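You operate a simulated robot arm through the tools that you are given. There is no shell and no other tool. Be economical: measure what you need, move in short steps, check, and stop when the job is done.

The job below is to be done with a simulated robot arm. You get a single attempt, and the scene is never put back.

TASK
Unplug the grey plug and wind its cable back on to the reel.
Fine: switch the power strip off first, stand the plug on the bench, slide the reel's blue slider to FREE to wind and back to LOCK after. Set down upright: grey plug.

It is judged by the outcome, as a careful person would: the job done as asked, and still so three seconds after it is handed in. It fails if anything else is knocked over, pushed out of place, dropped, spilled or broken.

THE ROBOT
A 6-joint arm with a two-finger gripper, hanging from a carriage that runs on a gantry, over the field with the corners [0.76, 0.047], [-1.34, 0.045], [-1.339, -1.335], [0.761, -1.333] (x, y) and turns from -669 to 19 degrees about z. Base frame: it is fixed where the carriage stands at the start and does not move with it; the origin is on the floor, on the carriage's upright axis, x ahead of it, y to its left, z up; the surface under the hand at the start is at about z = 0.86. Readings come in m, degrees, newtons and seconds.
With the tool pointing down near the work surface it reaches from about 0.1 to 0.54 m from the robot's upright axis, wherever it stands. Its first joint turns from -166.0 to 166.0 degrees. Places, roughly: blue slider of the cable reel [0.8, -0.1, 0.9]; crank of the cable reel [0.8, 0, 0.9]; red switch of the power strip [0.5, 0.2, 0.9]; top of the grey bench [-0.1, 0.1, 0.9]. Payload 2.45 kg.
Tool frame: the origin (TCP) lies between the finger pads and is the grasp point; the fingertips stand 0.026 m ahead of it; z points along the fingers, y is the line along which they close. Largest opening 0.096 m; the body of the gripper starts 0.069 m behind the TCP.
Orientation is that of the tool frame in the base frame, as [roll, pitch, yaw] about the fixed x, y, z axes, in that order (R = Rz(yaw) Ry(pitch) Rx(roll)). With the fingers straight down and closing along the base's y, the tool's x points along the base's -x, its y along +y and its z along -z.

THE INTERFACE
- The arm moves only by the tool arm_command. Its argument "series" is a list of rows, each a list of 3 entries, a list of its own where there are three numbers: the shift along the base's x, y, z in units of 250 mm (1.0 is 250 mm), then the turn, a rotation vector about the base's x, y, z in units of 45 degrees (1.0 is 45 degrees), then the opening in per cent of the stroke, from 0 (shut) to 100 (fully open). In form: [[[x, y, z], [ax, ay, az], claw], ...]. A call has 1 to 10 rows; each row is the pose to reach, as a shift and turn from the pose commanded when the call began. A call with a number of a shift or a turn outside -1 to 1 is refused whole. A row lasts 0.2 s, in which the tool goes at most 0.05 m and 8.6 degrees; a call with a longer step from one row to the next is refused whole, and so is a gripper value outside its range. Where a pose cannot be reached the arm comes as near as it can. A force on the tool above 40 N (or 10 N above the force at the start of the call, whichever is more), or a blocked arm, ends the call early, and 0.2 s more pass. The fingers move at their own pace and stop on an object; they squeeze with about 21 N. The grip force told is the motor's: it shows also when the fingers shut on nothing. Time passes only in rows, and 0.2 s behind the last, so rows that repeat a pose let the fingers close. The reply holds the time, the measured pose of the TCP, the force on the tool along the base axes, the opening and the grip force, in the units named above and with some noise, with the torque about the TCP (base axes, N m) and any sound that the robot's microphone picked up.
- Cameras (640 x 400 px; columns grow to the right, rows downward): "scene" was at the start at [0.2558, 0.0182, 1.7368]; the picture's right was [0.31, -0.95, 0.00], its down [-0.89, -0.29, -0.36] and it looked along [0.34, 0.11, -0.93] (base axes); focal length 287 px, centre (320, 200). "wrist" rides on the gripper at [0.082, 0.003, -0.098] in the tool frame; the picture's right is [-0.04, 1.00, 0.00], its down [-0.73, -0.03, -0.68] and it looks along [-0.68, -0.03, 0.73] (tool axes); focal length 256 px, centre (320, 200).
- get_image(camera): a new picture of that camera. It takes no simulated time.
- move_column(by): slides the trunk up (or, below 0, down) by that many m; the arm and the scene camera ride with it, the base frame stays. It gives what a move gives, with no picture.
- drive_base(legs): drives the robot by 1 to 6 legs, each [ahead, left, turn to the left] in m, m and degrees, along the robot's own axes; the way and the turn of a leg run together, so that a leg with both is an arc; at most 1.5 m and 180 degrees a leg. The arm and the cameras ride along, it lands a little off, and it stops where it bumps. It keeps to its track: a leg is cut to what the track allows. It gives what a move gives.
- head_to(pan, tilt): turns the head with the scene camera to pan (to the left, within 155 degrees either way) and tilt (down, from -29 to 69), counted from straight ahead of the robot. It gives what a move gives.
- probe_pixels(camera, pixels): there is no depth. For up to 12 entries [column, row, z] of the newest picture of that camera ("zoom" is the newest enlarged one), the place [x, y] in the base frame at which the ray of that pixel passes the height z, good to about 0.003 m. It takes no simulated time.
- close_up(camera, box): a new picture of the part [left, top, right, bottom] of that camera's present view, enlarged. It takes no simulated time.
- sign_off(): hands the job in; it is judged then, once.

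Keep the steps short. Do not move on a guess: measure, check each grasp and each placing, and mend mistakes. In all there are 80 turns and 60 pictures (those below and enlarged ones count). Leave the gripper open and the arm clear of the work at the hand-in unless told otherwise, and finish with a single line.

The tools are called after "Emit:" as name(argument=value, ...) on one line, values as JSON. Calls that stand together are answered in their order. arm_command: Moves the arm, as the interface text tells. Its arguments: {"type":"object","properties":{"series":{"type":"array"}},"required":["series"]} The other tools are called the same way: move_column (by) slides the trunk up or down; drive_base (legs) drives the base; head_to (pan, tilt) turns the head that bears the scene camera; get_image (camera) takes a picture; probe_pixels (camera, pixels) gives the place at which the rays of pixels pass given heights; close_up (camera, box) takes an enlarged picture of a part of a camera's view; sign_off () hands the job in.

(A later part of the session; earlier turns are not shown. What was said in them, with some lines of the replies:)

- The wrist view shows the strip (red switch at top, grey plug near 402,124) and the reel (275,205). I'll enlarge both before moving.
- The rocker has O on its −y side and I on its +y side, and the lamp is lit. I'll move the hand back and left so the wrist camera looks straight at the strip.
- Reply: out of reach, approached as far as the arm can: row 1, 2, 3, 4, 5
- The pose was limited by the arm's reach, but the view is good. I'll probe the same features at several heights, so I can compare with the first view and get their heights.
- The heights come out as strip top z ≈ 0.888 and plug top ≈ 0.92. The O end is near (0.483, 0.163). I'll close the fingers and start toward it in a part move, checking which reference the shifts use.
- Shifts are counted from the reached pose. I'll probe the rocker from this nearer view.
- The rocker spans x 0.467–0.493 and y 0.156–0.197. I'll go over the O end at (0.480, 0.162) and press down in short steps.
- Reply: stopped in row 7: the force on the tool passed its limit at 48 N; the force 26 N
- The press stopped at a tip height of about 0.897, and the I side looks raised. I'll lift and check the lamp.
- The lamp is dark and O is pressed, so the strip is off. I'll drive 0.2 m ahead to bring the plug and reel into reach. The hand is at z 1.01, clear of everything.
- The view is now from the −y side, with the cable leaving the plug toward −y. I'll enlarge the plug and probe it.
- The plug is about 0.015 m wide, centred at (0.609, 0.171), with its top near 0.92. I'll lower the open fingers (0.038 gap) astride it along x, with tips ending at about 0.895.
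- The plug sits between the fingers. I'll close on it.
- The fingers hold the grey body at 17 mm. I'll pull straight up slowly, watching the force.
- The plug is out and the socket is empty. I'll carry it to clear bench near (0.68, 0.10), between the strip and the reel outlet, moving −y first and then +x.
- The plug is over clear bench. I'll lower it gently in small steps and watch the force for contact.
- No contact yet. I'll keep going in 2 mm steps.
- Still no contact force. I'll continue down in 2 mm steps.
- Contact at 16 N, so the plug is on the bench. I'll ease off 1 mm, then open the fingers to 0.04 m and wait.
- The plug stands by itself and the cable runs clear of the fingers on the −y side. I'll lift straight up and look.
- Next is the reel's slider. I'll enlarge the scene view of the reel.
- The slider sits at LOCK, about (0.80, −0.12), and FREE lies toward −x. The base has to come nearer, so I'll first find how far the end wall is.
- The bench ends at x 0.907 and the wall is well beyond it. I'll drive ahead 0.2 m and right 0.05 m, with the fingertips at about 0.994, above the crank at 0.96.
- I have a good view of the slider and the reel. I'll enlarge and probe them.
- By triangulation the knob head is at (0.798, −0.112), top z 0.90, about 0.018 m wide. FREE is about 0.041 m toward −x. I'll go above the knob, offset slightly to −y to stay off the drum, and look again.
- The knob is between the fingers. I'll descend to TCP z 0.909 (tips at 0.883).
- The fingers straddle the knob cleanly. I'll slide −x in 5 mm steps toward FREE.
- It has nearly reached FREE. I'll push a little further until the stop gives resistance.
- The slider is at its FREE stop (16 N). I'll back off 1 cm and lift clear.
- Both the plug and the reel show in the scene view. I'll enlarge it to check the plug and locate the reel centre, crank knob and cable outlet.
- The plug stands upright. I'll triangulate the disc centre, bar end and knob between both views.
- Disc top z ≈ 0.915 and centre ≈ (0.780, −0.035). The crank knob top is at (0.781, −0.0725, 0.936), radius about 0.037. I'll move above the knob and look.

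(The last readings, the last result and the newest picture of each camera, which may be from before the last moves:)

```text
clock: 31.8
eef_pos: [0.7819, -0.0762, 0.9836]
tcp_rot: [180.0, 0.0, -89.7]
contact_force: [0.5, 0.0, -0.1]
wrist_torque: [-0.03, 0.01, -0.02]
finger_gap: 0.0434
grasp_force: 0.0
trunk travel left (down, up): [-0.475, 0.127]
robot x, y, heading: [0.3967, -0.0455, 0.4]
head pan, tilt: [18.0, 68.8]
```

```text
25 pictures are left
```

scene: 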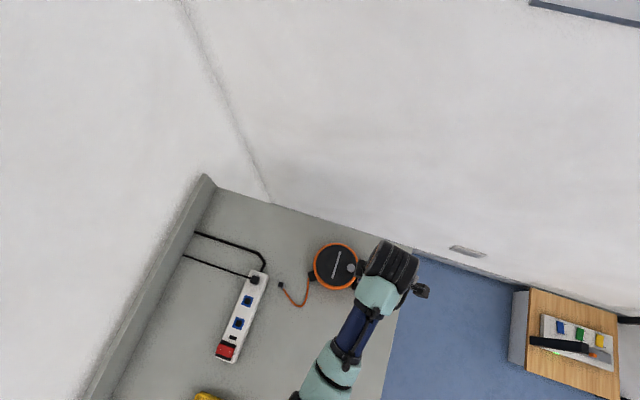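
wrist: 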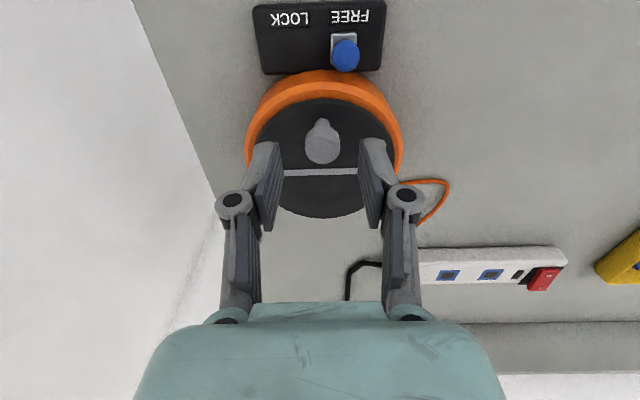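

Emit:
probe_pixels(camera="wrist", pixels=[[322, 149, 0.936], [322, 125, 0.918], [321, 172, 0.915], [306, 145, 0.935], [340, 145, 0.935], [247, 150, 0.915], [400, 150, 0.915], [322, 100, 0.915], [318, 218, 0.915]])

```text
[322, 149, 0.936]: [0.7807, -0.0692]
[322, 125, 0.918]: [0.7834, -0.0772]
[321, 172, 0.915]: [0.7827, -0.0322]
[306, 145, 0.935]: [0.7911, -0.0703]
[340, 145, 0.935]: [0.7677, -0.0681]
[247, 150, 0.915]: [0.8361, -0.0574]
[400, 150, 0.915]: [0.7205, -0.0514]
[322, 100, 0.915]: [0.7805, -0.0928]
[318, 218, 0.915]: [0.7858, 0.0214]
```

The knob is centred between the fingers at (0.780, −0.072). I'll descend to TCP z 0.945 and close.

Emit:
arm_command(series=[[[0, 0.006, -0.07], [0, 0, 0], 45], [[0, 0.006, -0.12], [0, 0, 0], 45], [[0, 0.006, -0.154], [0, 0, 0], 45], [[0, 0.006, -0.154], [0, 0, 0], 20], [[0, 0.006, -0.154], [0, 0, 0], 0], [[0, 0.006, -0.154], [0, 0, 0], 0]])

Emit:
get_image(camera="wrist")

```text
clock: 33.2
eef_pos: [0.7813, -0.0721, 0.9472]
tcp_rot: [180.0, 0.2, -89.6]
contact_force: [0.4, -0.3, -2.2]
wrist_torque: [-0.02, -0.04, -0.06]
finger_gap: 0.0204
grasp_force: 45.1
trunk travel left (down, up): [-0.475, 0.127]
robot x, y, heading: [0.3921, -0.0429, 0.2]
head pan, tilt: [18.0, 68.8]
```

```text
24 pictures are left
```

wrist: 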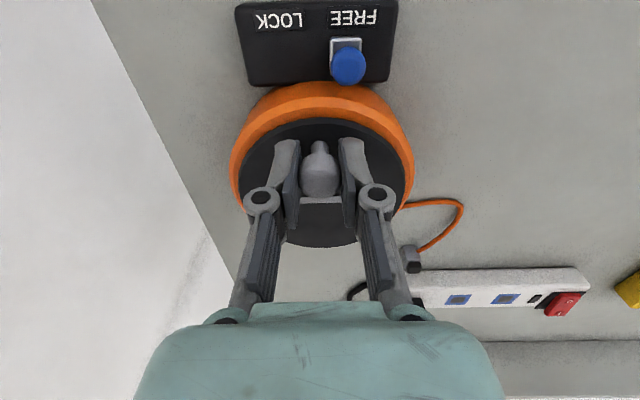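

The knob is held. I'll try a 60° clockwise turn in 10° steps, then look at the cable.

Emit:
arm_command(series=[[[-0.0257, 0.0022, 0], [0, 0, 0], 0], [[-0.0506, 0.0089, 0], [0, 0, 0], 0], [[-0.074, 0.0198, 0], [0, 0, 0], 0], [[-0.0951, 0.0346, 0], [0, 0, 0], 0], [[-0.1134, 0.0529, 0], [0, 0, 0], 0], [[-0.1282, 0.074, 0], [0, 0, 0], 0]])

Emit:
close_up(camera="scene", box=[260, 230, 370, 310])

```text
clock: 34.6
eef_pos: [0.7497, -0.0535, 0.949]
tcp_rot: [179.8, 0.0, -89.5]
contact_force: [7.0, -5.2, -12.9]
wrist_torque: [-0.25, -0.15, -0.32]
finger_gap: 0.0205
grasp_force: 45.0
trunk travel left (down, up): [-0.475, 0.127]
robot x, y, heading: [0.3928, -0.0507, 0.5]
head pan, tilt: [18.0, 68.8]
```

```text
5.00 times, centred on (315, 270) of scene
```

zoom: 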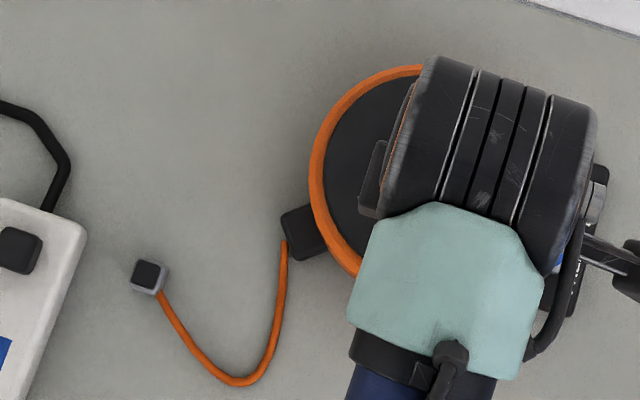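

Emit:
get_image(camera="wrist")

```text
22 pictures are left
```

wrist: 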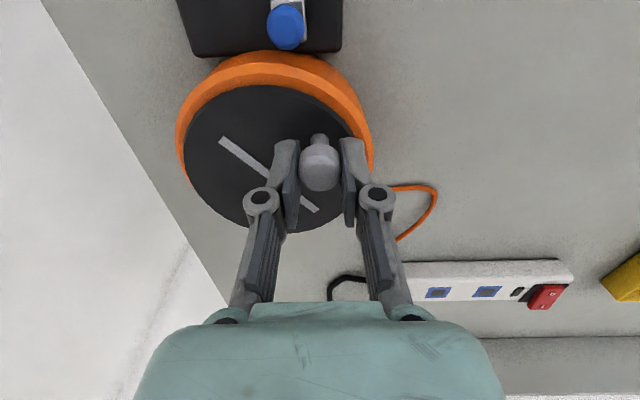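

The disc turned with the crank, but any change in the cable is too small to read. I'll turn 120° more clockwise and compare.

Emit:
arm_command(series=[[[-0.0126, 0.0283, 0], [0, 0, 0], 0], [[-0.019, 0.0585, 0], [0, 0, 0], 0], [[-0.019, 0.0895, 0], [0, 0, 0], 0], [[-0.0126, 0.1197, 0], [0, 0, 0], 0], [[0, 0.148, 0], [0, 0, 0], 0], [[0.0182, 0.173, 0], [0, 0, 0], 0], [[0.0412, 0.1937, 0], [0, 0, 0], 0], [[0.068, 0.2092, 0], [0, 0, 0], 0], [[0.0974, 0.2188, 0], [0, 0, 0], 0], [[0.1282, 0.222, 0], [0, 0, 0], 0]])

Emit:
close_up(camera="scene", box=[260, 230, 370, 310])

```text
clock: 35.9
eef_pos: [0.7405, -0.0098, 0.9436]
tcp_rot: [179.0, 0.5, -89.4]
contact_force: [-21.2, 5.9, 16.3]
wrist_torque: [0.16, 0.48, -0.23]
finger_gap: 0.0189
grasp_force: 44.3
trunk travel left (down, up): [-0.475, 0.127]
robot x, y, heading: [0.3943, -0.0481, 0.7]
head pan, tilt: [18.0, 68.8]
stopped in row 6: the force on the tool passed its limit at 42 N (the readings are from after the stop); the commanded pose is now the measured one
```

```text
5.00 times, centred on (315, 270) of scene
```

zoom: 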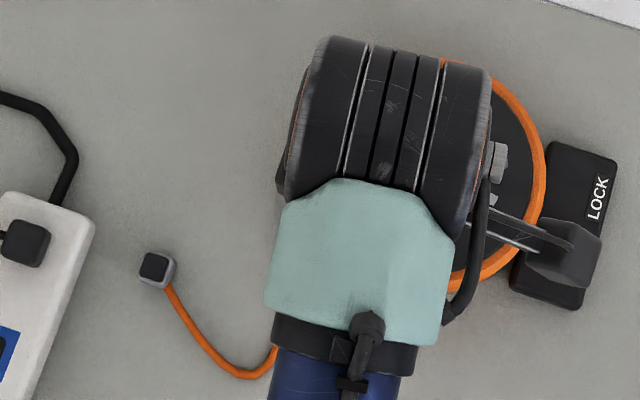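

The turn stopped at 42 N. I'll look at the grip before anything else.

Emit:
get_image(camera="wrist")

```text
20 pictures are left
```

wrist: 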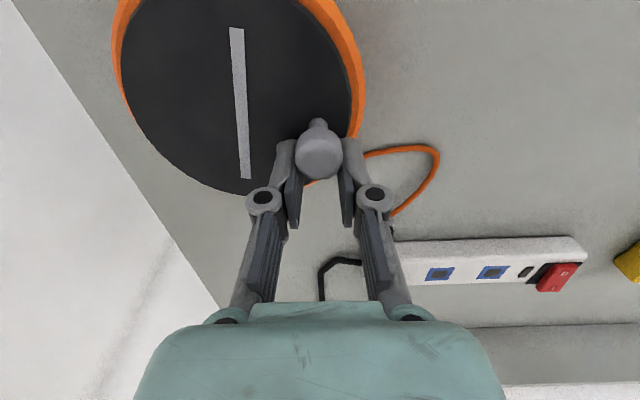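

Emit:
probe_pixels(camera="wrist", pixels=[[237, 28, 0.915], [247, 178, 0.915], [320, 155, 0.936], [318, 124, 0.916], [352, 100, 0.915], [122, 60, 0.915]])

```text
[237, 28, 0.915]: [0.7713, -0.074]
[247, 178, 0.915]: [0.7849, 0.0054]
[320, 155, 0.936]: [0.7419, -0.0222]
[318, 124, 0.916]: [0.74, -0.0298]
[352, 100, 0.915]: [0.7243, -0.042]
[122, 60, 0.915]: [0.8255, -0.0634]
```

The disc turned about 100°, with its centre at (0.778, −0.034). The pads slipped along y because they close along x, and the cable has not shortened. I'll stop gripping, and instead push the knob round with the closed fingers as a stick. First I'll open, lift, close, and come down behind the knob to push counter-clockwise.

Emit:
arm_command(series=[[[0, 0, 0], [0, 0, 0], 40], [[0, 0, 0], [0, 0, 0], 45], [[0, 0, 0.12], [0, 0, 0], 45], [[0, 0, 0.2], [0, 0, 0], 20], [[0.074, 0.025, 0.2], [0, 0, 0], 0], [[0.074, 0.025, 0.2], [0, 0, 0], 0], [[0.074, 0.025, 0.1], [0, 0, 0], 0], [[0.074, 0.025, 0.03], [0, 0, 0], 0], [[0.074, 0.025, 0.014], [0, 0, 0], 0]])

Emit:
get_image(camera="wrist")

```text
clock: 37.9
eef_pos: [0.7643, -0.0067, 0.9503]
tcp_rot: [179.6, 0.3, -89.4]
contact_force: [-0.6, 0.0, 0.3]
wrist_torque: [0.02, 0.03, -0.01]
finger_gap: 0.0
grasp_force: 21.0
trunk travel left (down, up): [-0.475, 0.127]
robot x, y, heading: [0.394, -0.0476, 0.2]
head pan, tilt: [18.0, 68.8]
```

```text
19 pictures are left
```

wrist: 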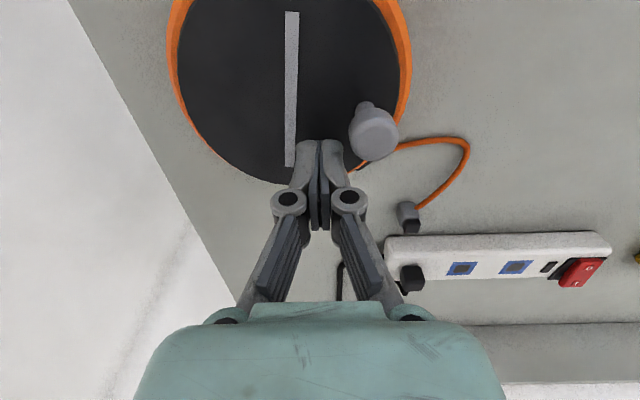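

The stick is behind the knob. I'll sweep it counter-clockwise from 130° to 292° around the centre, in 18° steps.

Emit:
arm_command(series=[[[-0.0251, -0.0046, 0], [0, 0, 0], 0], [[-0.0555, -0.0396, 0], [0, 0, 0], 0], [[-0.0736, -0.0822, 0], [0, 0, 0], 0], [[-0.0776, -0.1283, 0], [0, 0, 0], 0], [[-0.0672, -0.1734, 0], [0, 0, 0], 0], [[-0.0434, -0.2131, 0], [0, 0, 0], 0], [[-0.0084, -0.2435, 0], [0, 0, 0], 0], [[0.0342, -0.2616, 0], [0, 0, 0], 0], [[0.0803, -0.2656, 0], [0, 0, 0], 0], [[0.1254, -0.2552, 0], [0, 0, 0], 0]])

Emit:
close_up(camera="scene", box=[260, 230, 370, 310])

```text
clock: 39.6
eef_pos: [0.7582, -0.0647, 0.9483]
tcp_rot: [178.4, 0.6, -89.1]
contact_force: [-22.0, 9.0, 16.1]
wrist_torque: [-0.05, -0.14, 0.07]
finger_gap: 0.0
grasp_force: 28.6
trunk travel left (down, up): [-0.475, 0.127]
robot x, y, heading: [0.396, -0.0438, 0.6]
head pan, tilt: [18.0, 68.8]
stopped in row 8: the force on the tool passed its limit at 48 N (the readings are from after the stop); the commanded pose is now the measured one
```

```text
5.00 times, centred on (315, 270) of scene
```

zoom: 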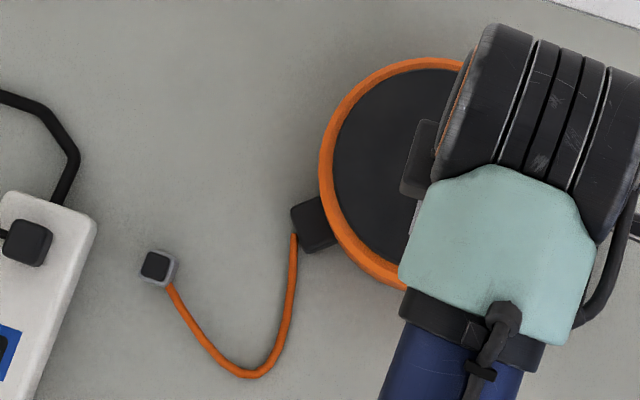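

Blocked at 48 N, with the knob about back at its starting angle. That is the paid-out end stop, so clockwise is the winding direction. I'll lift and look.

Emit:
arm_command(series=[[[0, 0.02, 0.06], [0, 0, 0], 0], [[0, 0.02, 0.2], [0, 0, 0], 0], [[0.0, 0.02, 0.24], [0, 0, 0], 0]])

Emit:
get_image(camera="wrist")

```text
clock: 40.4
eef_pos: [0.763, -0.0624, 1.009]
tcp_rot: [178.8, 0.4, -89.2]
contact_force: [0.2, -1.2, -0.3]
wrist_torque: [-0.03, 0.02, -0.01]
finger_gap: 0.0002
grasp_force: 28.4
trunk travel left (down, up): [-0.475, 0.127]
robot x, y, heading: [0.3956, -0.0489, 0.7]
head pan, tilt: [18.0, 68.8]
```

```text
17 pictures are left
```

wrist: 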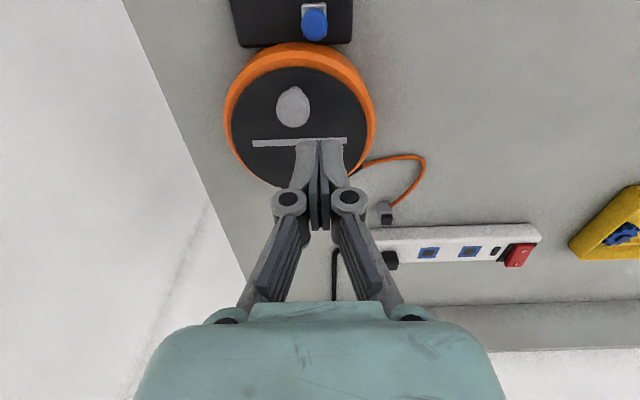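

Emit:
probe_pixels(camera="wrist", pixels=[[292, 108, 0.936], [254, 144, 0.915], [346, 140, 0.915], [228, 120, 0.915], [374, 115, 0.915]])

```text
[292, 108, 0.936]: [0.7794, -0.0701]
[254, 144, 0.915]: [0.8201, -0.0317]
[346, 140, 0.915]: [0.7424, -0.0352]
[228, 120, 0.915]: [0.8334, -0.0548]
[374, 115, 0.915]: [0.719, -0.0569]
```

The knob is back at 270° and the centre is about (0.7795, −0.034). I'll come down on the +x side of the knob, at 320°, ready to push clockwise.

Emit:
arm_command(series=[[[0.1, 0.01, 0], [0, 0, 0], 0], [[0.192, 0.01, 0], [0, 0, 0], 0], [[0.192, 0.01, -0.14], [0, 0, 0], 0], [[0.192, 0.01, -0.22], [0, 0, 0], 0], [[0.192, 0.01, -0.236], [0, 0, 0], 0]])

```text
clock: 41.6
eef_pos: [0.8096, -0.0612, 0.9491]
tcp_rot: [178.8, 0.5, -89.3]
contact_force: [-0.3, -0.3, 0.1]
wrist_torque: [0.02, 0.02, 0.02]
finger_gap: 0.0004
grasp_force: 28.3
trunk travel left (down, up): [-0.475, 0.127]
robot x, y, heading: [0.3948, -0.0489, 0.6]
head pan, tilt: [18.0, 68.8]
```

Now a clockwise sweep of the stick from 296° to 80°, in 24° steps.

Emit:
arm_command(series=[[[-0.0494, -0.0386, 0], [0, 0, 0], 0], [[-0.1107, -0.0539, 0], [0, 0, 0], 0], [[-0.1729, -0.0429, 0], [0, 0, 0], 0], [[-0.2253, -0.0076, 0], [0, 0, 0], 0], [[-0.2588, 0.046, 0], [0, 0, 0], 0], [[-0.2676, 0.1086, 0], [0, 0, 0], 0], [[-0.2502, 0.1694, 0], [0, 0, 0], 0], [[-0.2096, 0.2178, 0], [0, 0, 0], 0], [[-0.1528, 0.2455, 0], [0, 0, 0], 0], [[-0.0896, 0.2477, 0], [0, 0, 0], 0]])

Emit:
get_image(camera="wrist")

```text
clock: 43.8
eef_pos: [0.7882, 0.0019, 0.95]
tcp_rot: [178.9, 0.5, -89.3]
contact_force: [-0.4, 0.9, -0.4]
wrist_torque: [-0.03, -0.05, 0.02]
finger_gap: 0.0
grasp_force: 29.1
trunk travel left (down, up): [-0.475, 0.127]
robot x, y, heading: [0.3947, -0.048, 0.4]
head pan, tilt: [18.0, 68.8]
```

```text
16 pictures are left
```

wrist: 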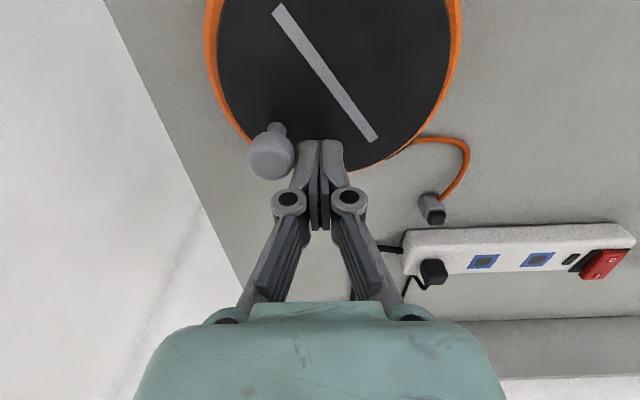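

The sweep was smooth, with the knob now near 35°, the cable loop smaller and the plug standing. I'll sweep another 240° clockwise.

Emit:
arm_command(series=[[[0.0586, -0.0237, 0], [0, 0, 0], 0], [[0.1025, -0.0691, 0], [0, 0, 0], 0], [[0.1241, -0.1285, 0], [0, 0, 0], 0], [[0.1197, -0.1916, 0], [0, 0, 0], 0], [[0.09, -0.2474, 0], [0, 0, 0], 0], [[0.0403, -0.2863, 0], [0, 0, 0], 0], [[-0.0211, -0.3016, 0], [0, 0, 0], 0], [[-0.0833, -0.2906, 0], [0, 0, 0], 0], [[-0.1357, -0.2553, 0], [0, 0, 0], 0], [[-0.1692, -0.2017, 0], [0, 0, 0], 0]])

Emit:
close_up(camera="scene", box=[260, 230, 370, 310])

```text
clock: 45.2
eef_pos: [0.8161, -0.0598, 0.9556]
tcp_rot: [-179.6, 1.0, -88.9]
contact_force: [19.9, 8.9, -5.9]
wrist_torque: [0.28, -0.43, 0.13]
finger_gap: 0.0
grasp_force: 28.6
trunk travel left (down, up): [-0.475, 0.127]
robot x, y, heading: [0.397, -0.0449, 0.5]
head pan, tilt: [18.0, 68.8]
stopped in row 6: the force on the tool passed its limit at 52 N (the readings are from after the stop); the commanded pose is now the measured one
```

```text
5.00 times, centred on (315, 270) of scene
```

zoom: 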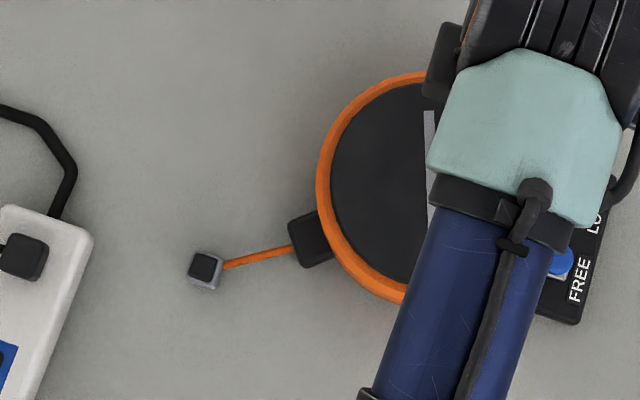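

The cable is now short and straight, and the plug slid toward the reel but is still standing. The push stopped at 52 N after about one turn. I'll back off, lift and look at the knob and plug.

Emit:
arm_command(series=[[[0.02, 0.03, 0], [0, 0, 0], 0], [[0.02, 0.03, 0.12], [0, 0, 0], 0], [[0.02, 0.03, 0.24], [0, 0, 0], 0], [[-0.1, 0.03, 0.24], [0, 0, 0], 0], [[-0.2, 0.03, 0.24], [0, 0, 0], 0]])

Emit:
get_image(camera="wrist")

```text
clock: 46.4
eef_pos: [0.7599, -0.0555, 1.0112]
tcp_rot: [179.7, 0.8, -89.0]
contact_force: [0.4, -0.4, -0.5]
wrist_torque: [-0.03, 0.03, 0.0]
finger_gap: 0.0001
grasp_force: 28.5
trunk travel left (down, up): [-0.475, 0.127]
robot x, y, heading: [0.394, -0.0455, 0.6]
head pan, tilt: [18.0, 68.8]
```

```text
14 pictures are left
```

wrist: 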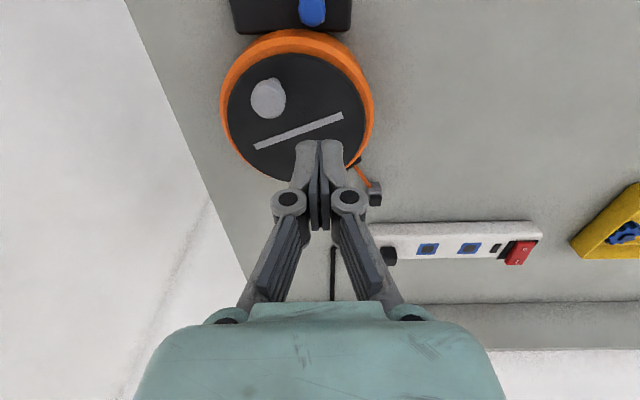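

The knob is at (268,98), and the bar is about 22° short of a full turn. I'll probe it to see whether this is a true stop.

Emit:
probe_pixels(camera="wrist", pixels=[[268, 100, 0.936], [254, 147, 0.915], [342, 115, 0.915], [375, 186, 0.895], [356, 162, 0.88]])

Emit:
close_up(camera="wrist", box=[330, 130, 410, 220])

```text
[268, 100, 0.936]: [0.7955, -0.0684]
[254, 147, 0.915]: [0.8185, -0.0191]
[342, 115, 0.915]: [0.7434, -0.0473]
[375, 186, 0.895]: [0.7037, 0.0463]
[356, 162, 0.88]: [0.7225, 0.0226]
```

```text
4.44 times, centred on (370, 175) of wrist
```

zoom: 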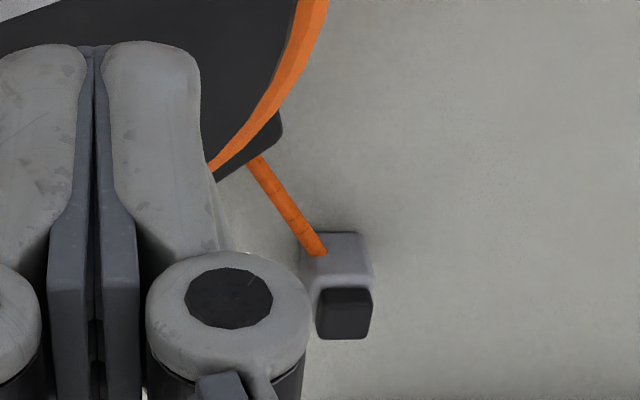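

The plug is upright, about 3–4 cm from the outlet. I'll retry slowly to test the stop: place the stick behind the knob again at −12°, then push in small steps.

Emit:
arm_command(series=[[[0.1, 0.048, 0], [0, 0, 0], 0], [[0.215, 0.048, 0], [0, 0, 0], 0], [[0.215, 0.048, -0.14], [0, 0, 0], 0], [[0.215, 0.048, -0.24], [0, 0, 0], 0], [[0.215, 0.048, -0.256], [0, 0, 0], 0]])

```text
clock: 47.6
eef_pos: [0.8148, -0.042, 0.9481]
tcp_rot: [179.8, 0.7, -89.1]
contact_force: [0.5, -0.8, -0.1]
wrist_torque: [0.01, 0.01, -0.02]
finger_gap: 0.0
grasp_force: 28.6
trunk travel left (down, up): [-0.475, 0.127]
robot x, y, heading: [0.3951, -0.0413, 0.3]
head pan, tilt: [18.0, 68.8]
```

Emit:
arm_command(series=[[[-0.0058, -0.0204, 0], [0, 0, 0], 0], [[-0.012, -0.035, 0], [0, 0, 0], 0], [[-0.0198, -0.0489, 0], [0, 0, 0], 0], [[-0.0289, -0.062, 0], [0, 0, 0], 0], [[-0.0393, -0.074, 0], [0, 0, 0], 0], [[-0.0509, -0.0848, 0], [0, 0, 0], 0]])

Emit:
get_image(camera="wrist")

```text
clock: 48.7
eef_pos: [0.8104, -0.0512, 0.949]
tcp_rot: [-179.6, 1.4, -88.7]
contact_force: [14.9, 18.1, -10.0]
wrist_torque: [0.34, -0.34, -0.04]
finger_gap: 0.0
grasp_force: 28.6
trunk travel left (down, up): [-0.475, 0.127]
robot x, y, heading: [0.3919, -0.0482, 0.8]
head pan, tilt: [18.0, 68.8]
stopped in row 5: the force on the tool passed its limit at 44 N (the readings are from after the stop); the commanded pose is now the measured one
```

```text
12 pictures are left
```

wrist: 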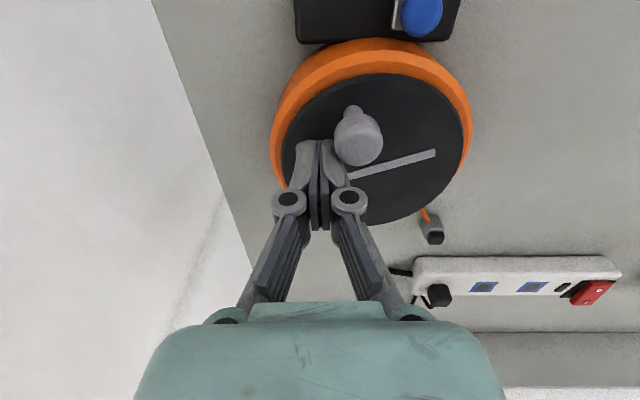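

It stopped at the same spot again, so the cable is fully wound and the plug stands beside the reel. Next is the slider. I'll back off, lift, open to 0.037 m, and go above the slider at FREE.

Emit:
arm_command(series=[[[0.016, 0.02, 0], [0, -0.02, 0], 0], [[0.016, 0.02, 0.14], [0, -0.03, 0], 0], [[0.016, 0.02, 0.26], [0, -0.03, 0], 10], [[-0.05, -0.1, 0.26], [0, -0.03, 0], 38], [[-0.13, -0.2, 0.26], [0, -0.03, 0], 38], [[-0.213, -0.272, 0.26], [0, -0.03, 0], 38], [[-0.213, -0.272, 0.08], [0, -0.03, 0], 38], [[-0.213, -0.272, 0.04], [0, -0.03, 0], 38]])

Emit:
get_image(camera="wrist")

```text
clock: 50.5
eef_pos: [0.7558, -0.125, 0.9587]
tcp_rot: [-178.5, 0.9, -88.8]
contact_force: [-0.3, 0.5, -0.5]
wrist_torque: [0.01, -0.01, -0.02]
finger_gap: 0.0364
grasp_force: 0.1
trunk travel left (down, up): [-0.475, 0.127]
robot x, y, heading: [0.3941, -0.0503, 0.9]
head pan, tilt: [18.0, 68.8]
```

```text
11 pictures are left
```

wrist: 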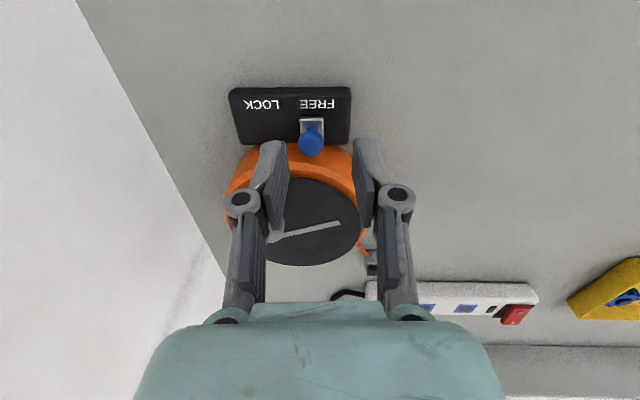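

Emit:
probe_pixels(camera="wrist", pixels=[[312, 142, 0.9], [311, 125, 0.875]])

```text
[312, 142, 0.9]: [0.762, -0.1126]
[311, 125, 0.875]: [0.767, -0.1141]
```

The knob is at (0.762, −0.113). I'll descend astride it.

Emit:
arm_command(series=[[[0.024, 0.008, -0.08], [0, 0, 0], 38], [[0.024, 0.008, -0.15], [0, 0, 0], 38], [[0.024, 0.008, -0.195], [0, 0, 0], 38], [[0.024, 0.008, -0.195], [0, 0, 0], 30]])

Emit:
close_up(camera="wrist", box=[220, 80, 420, 220])

```text
clock: 51.5
eef_pos: [0.7622, -0.121, 0.9098]
tcp_rot: [-178.4, 1.0, -88.8]
contact_force: [-0.6, -0.6, 0.6]
wrist_torque: [0.0, 0.01, -0.01]
finger_gap: 0.0289
grasp_force: 0.1
trunk travel left (down, up): [-0.475, 0.127]
robot x, y, heading: [0.3918, -0.0488, 0.6]
head pan, tilt: [18.0, 68.8]
```

```text
2.86 times, centred on (320, 150) of wrist
```

zoom: 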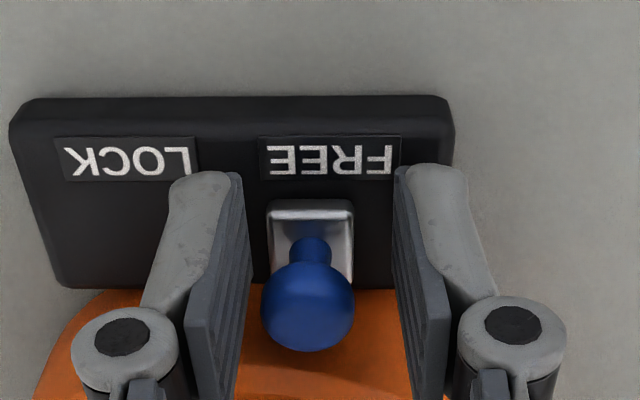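

The fingers are astride the knob. I'll slide +x to LOCK.

Emit:
arm_command(series=[[[0.03, 0, 0], [0, 0, 0], 30], [[0.05, 0, 0], [0, 0, 0], 30], [[0.07, 0, 0], [0, 0, 0], 30], [[0.09, 0, 0], [0, 0, 0], 30], [[0.11, 0, 0], [0, 0, 0], 30], [[0.13, 0, 0], [0, 0, 0], 30], [[0.15, 0, 0], [0, 0, 0], 30], [[0.17, 0, 0], [0, 0, 0], 30], [[0.185, 0, 0], [0, 0, 0], 30], [[0.195, 0, 0], [0, 0, 0], 30]])

Emit:
close_up(camera="wrist", box=[200, 60, 440, 220])

```text
clock: 53.7
eef_pos: [0.8047, -0.1232, 0.9089]
tcp_rot: [-178.6, 1.2, -88.8]
contact_force: [-9.8, 0.9, 1.8]
wrist_torque: [0.04, 0.27, 0.01]
finger_gap: 0.0351
grasp_force: 4.5
trunk travel left (down, up): [-0.475, 0.127]
robot x, y, heading: [0.3976, -0.0459, 0.6]
head pan, tilt: [18.0, 68.8]
```

```text
2.50 times, centred on (320, 140) of wrist
```

zoom: 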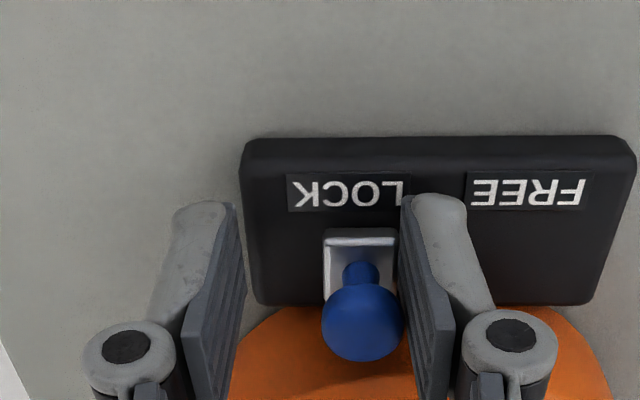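

It is against the LOCK stop (10 N, fingers pushed wider). One more small nudge to be sure, then back off and lift clear.

Emit:
arm_command(series=[[[0.012, 0, 0], [0, 0, 0], 30], [[0.02, 0, 0], [0, 0, 0], 30], [[0.02, 0, 0], [0, 0, 0], 30]])

Emit:
arm_command(series=[[[-0.03, 0, 0], [0, 0, 0], 40], [[-0.045, 0, 0], [0, 0, 0], 40], [[-0.045, 0, 0.15], [0, 0, 0], 40], [[-0.045, 0, 0.32], [0, 0, 0], 40], [[-0.045, 0, 0.46], [0, 0, 0], 40]])

Emit:
get_image(camera="wrist")

```text
clock: 54.5
eef_pos: [0.8095, -0.1217, 0.9091]
tcp_rot: [-178.8, 1.1, -88.8]
contact_force: [-19.0, -0.2, 2.4]
wrist_torque: [0.05, 0.47, 0.02]
finger_gap: 0.0415
grasp_force: 9.8
trunk travel left (down, up): [-0.475, 0.127]
robot x, y, heading: [0.398, -0.0469, 0.7]
head pan, tilt: [18.0, 68.8]
```

```text
clock: 55.7
eef_pos: [0.8008, -0.121, 1.0261]
tcp_rot: [-178.6, 1.0, -88.8]
contact_force: [-0.5, 0.0, 0.2]
wrist_torque: [-0.03, -0.01, 0.01]
finger_gap: 0.0383
grasp_force: 0.1
trunk travel left (down, up): [-0.475, 0.127]
robot x, y, heading: [0.3935, -0.0478, 0.9]
head pan, tilt: [18.0, 68.8]
```

```text
8 pictures are left
```

wrist: 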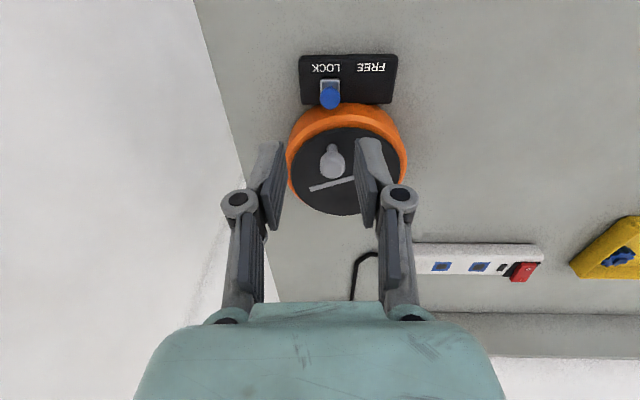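

The slider is at LOCK. I'll move the open hand away to −y and check the whole scene.

Emit:
arm_command(series=[[[0, -0.15, 0.04], [0, 0, 0], 70], [[0, -0.3, 0.04], [0, 0, 0], 100], [[-0.1, -0.45, 0.04], [0, 0, 0], 100], [[-0.2, -0.6, 0.04], [0, 0, 0], 100], [[-0.2, -0.7, 0.04], [0, 0, 0], 100]])

Emit:
get_image(camera="scene")

Emit:
close_up(camera="scene", box=[250, 215, 400, 310])

```text
clock: 56.9
eef_pos: [0.7536, -0.2963, 1.0334]
tcp_rot: [-178.6, 1.0, -88.8]
contact_force: [0.3, 0.6, -0.2]
wrist_torque: [0.0, -0.03, 0.02]
finger_gap: 0.0959
grasp_force: 0.0
trunk travel left (down, up): [-0.475, 0.127]
robot x, y, heading: [0.3943, -0.0442, 0.8]
head pan, tilt: [18.0, 68.8]
```

```text
7 pictures are left
```

scene: 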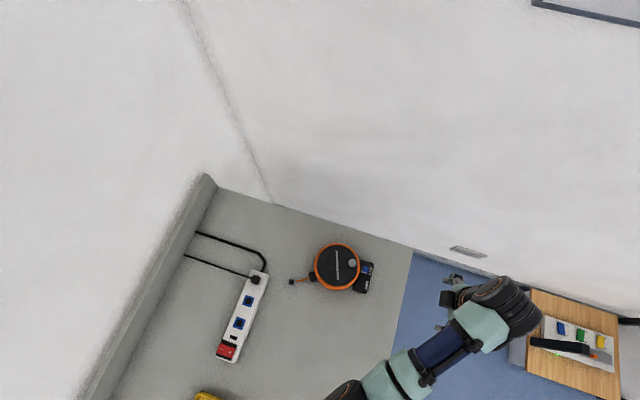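

```text
4.21 times, centred on (325, 262) of scene
```

zoom: 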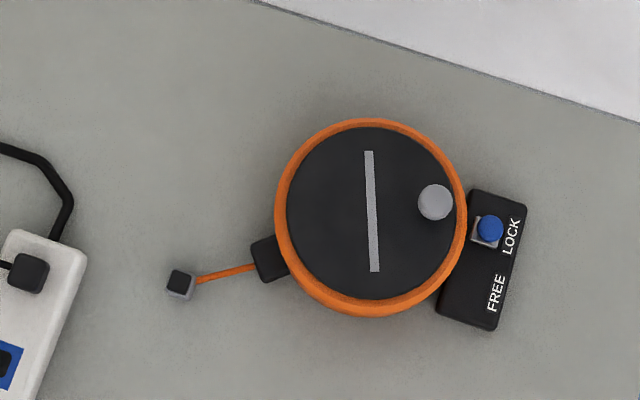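

The lamp is off with O pressed. The plug stands upright beside the reel with its cable wound in, the slider is at LOCK, and the arm is clear with the gripper open. Handing in.

Emit:
sign_off()

```text
The job is handed in.
```

The strip is switched off, the grey plug is unplugged and standing upright on the bench by the reel with a few centimetres of cable showing, the rest is wound on to the crank's stop, and the slider is back at LOCK.
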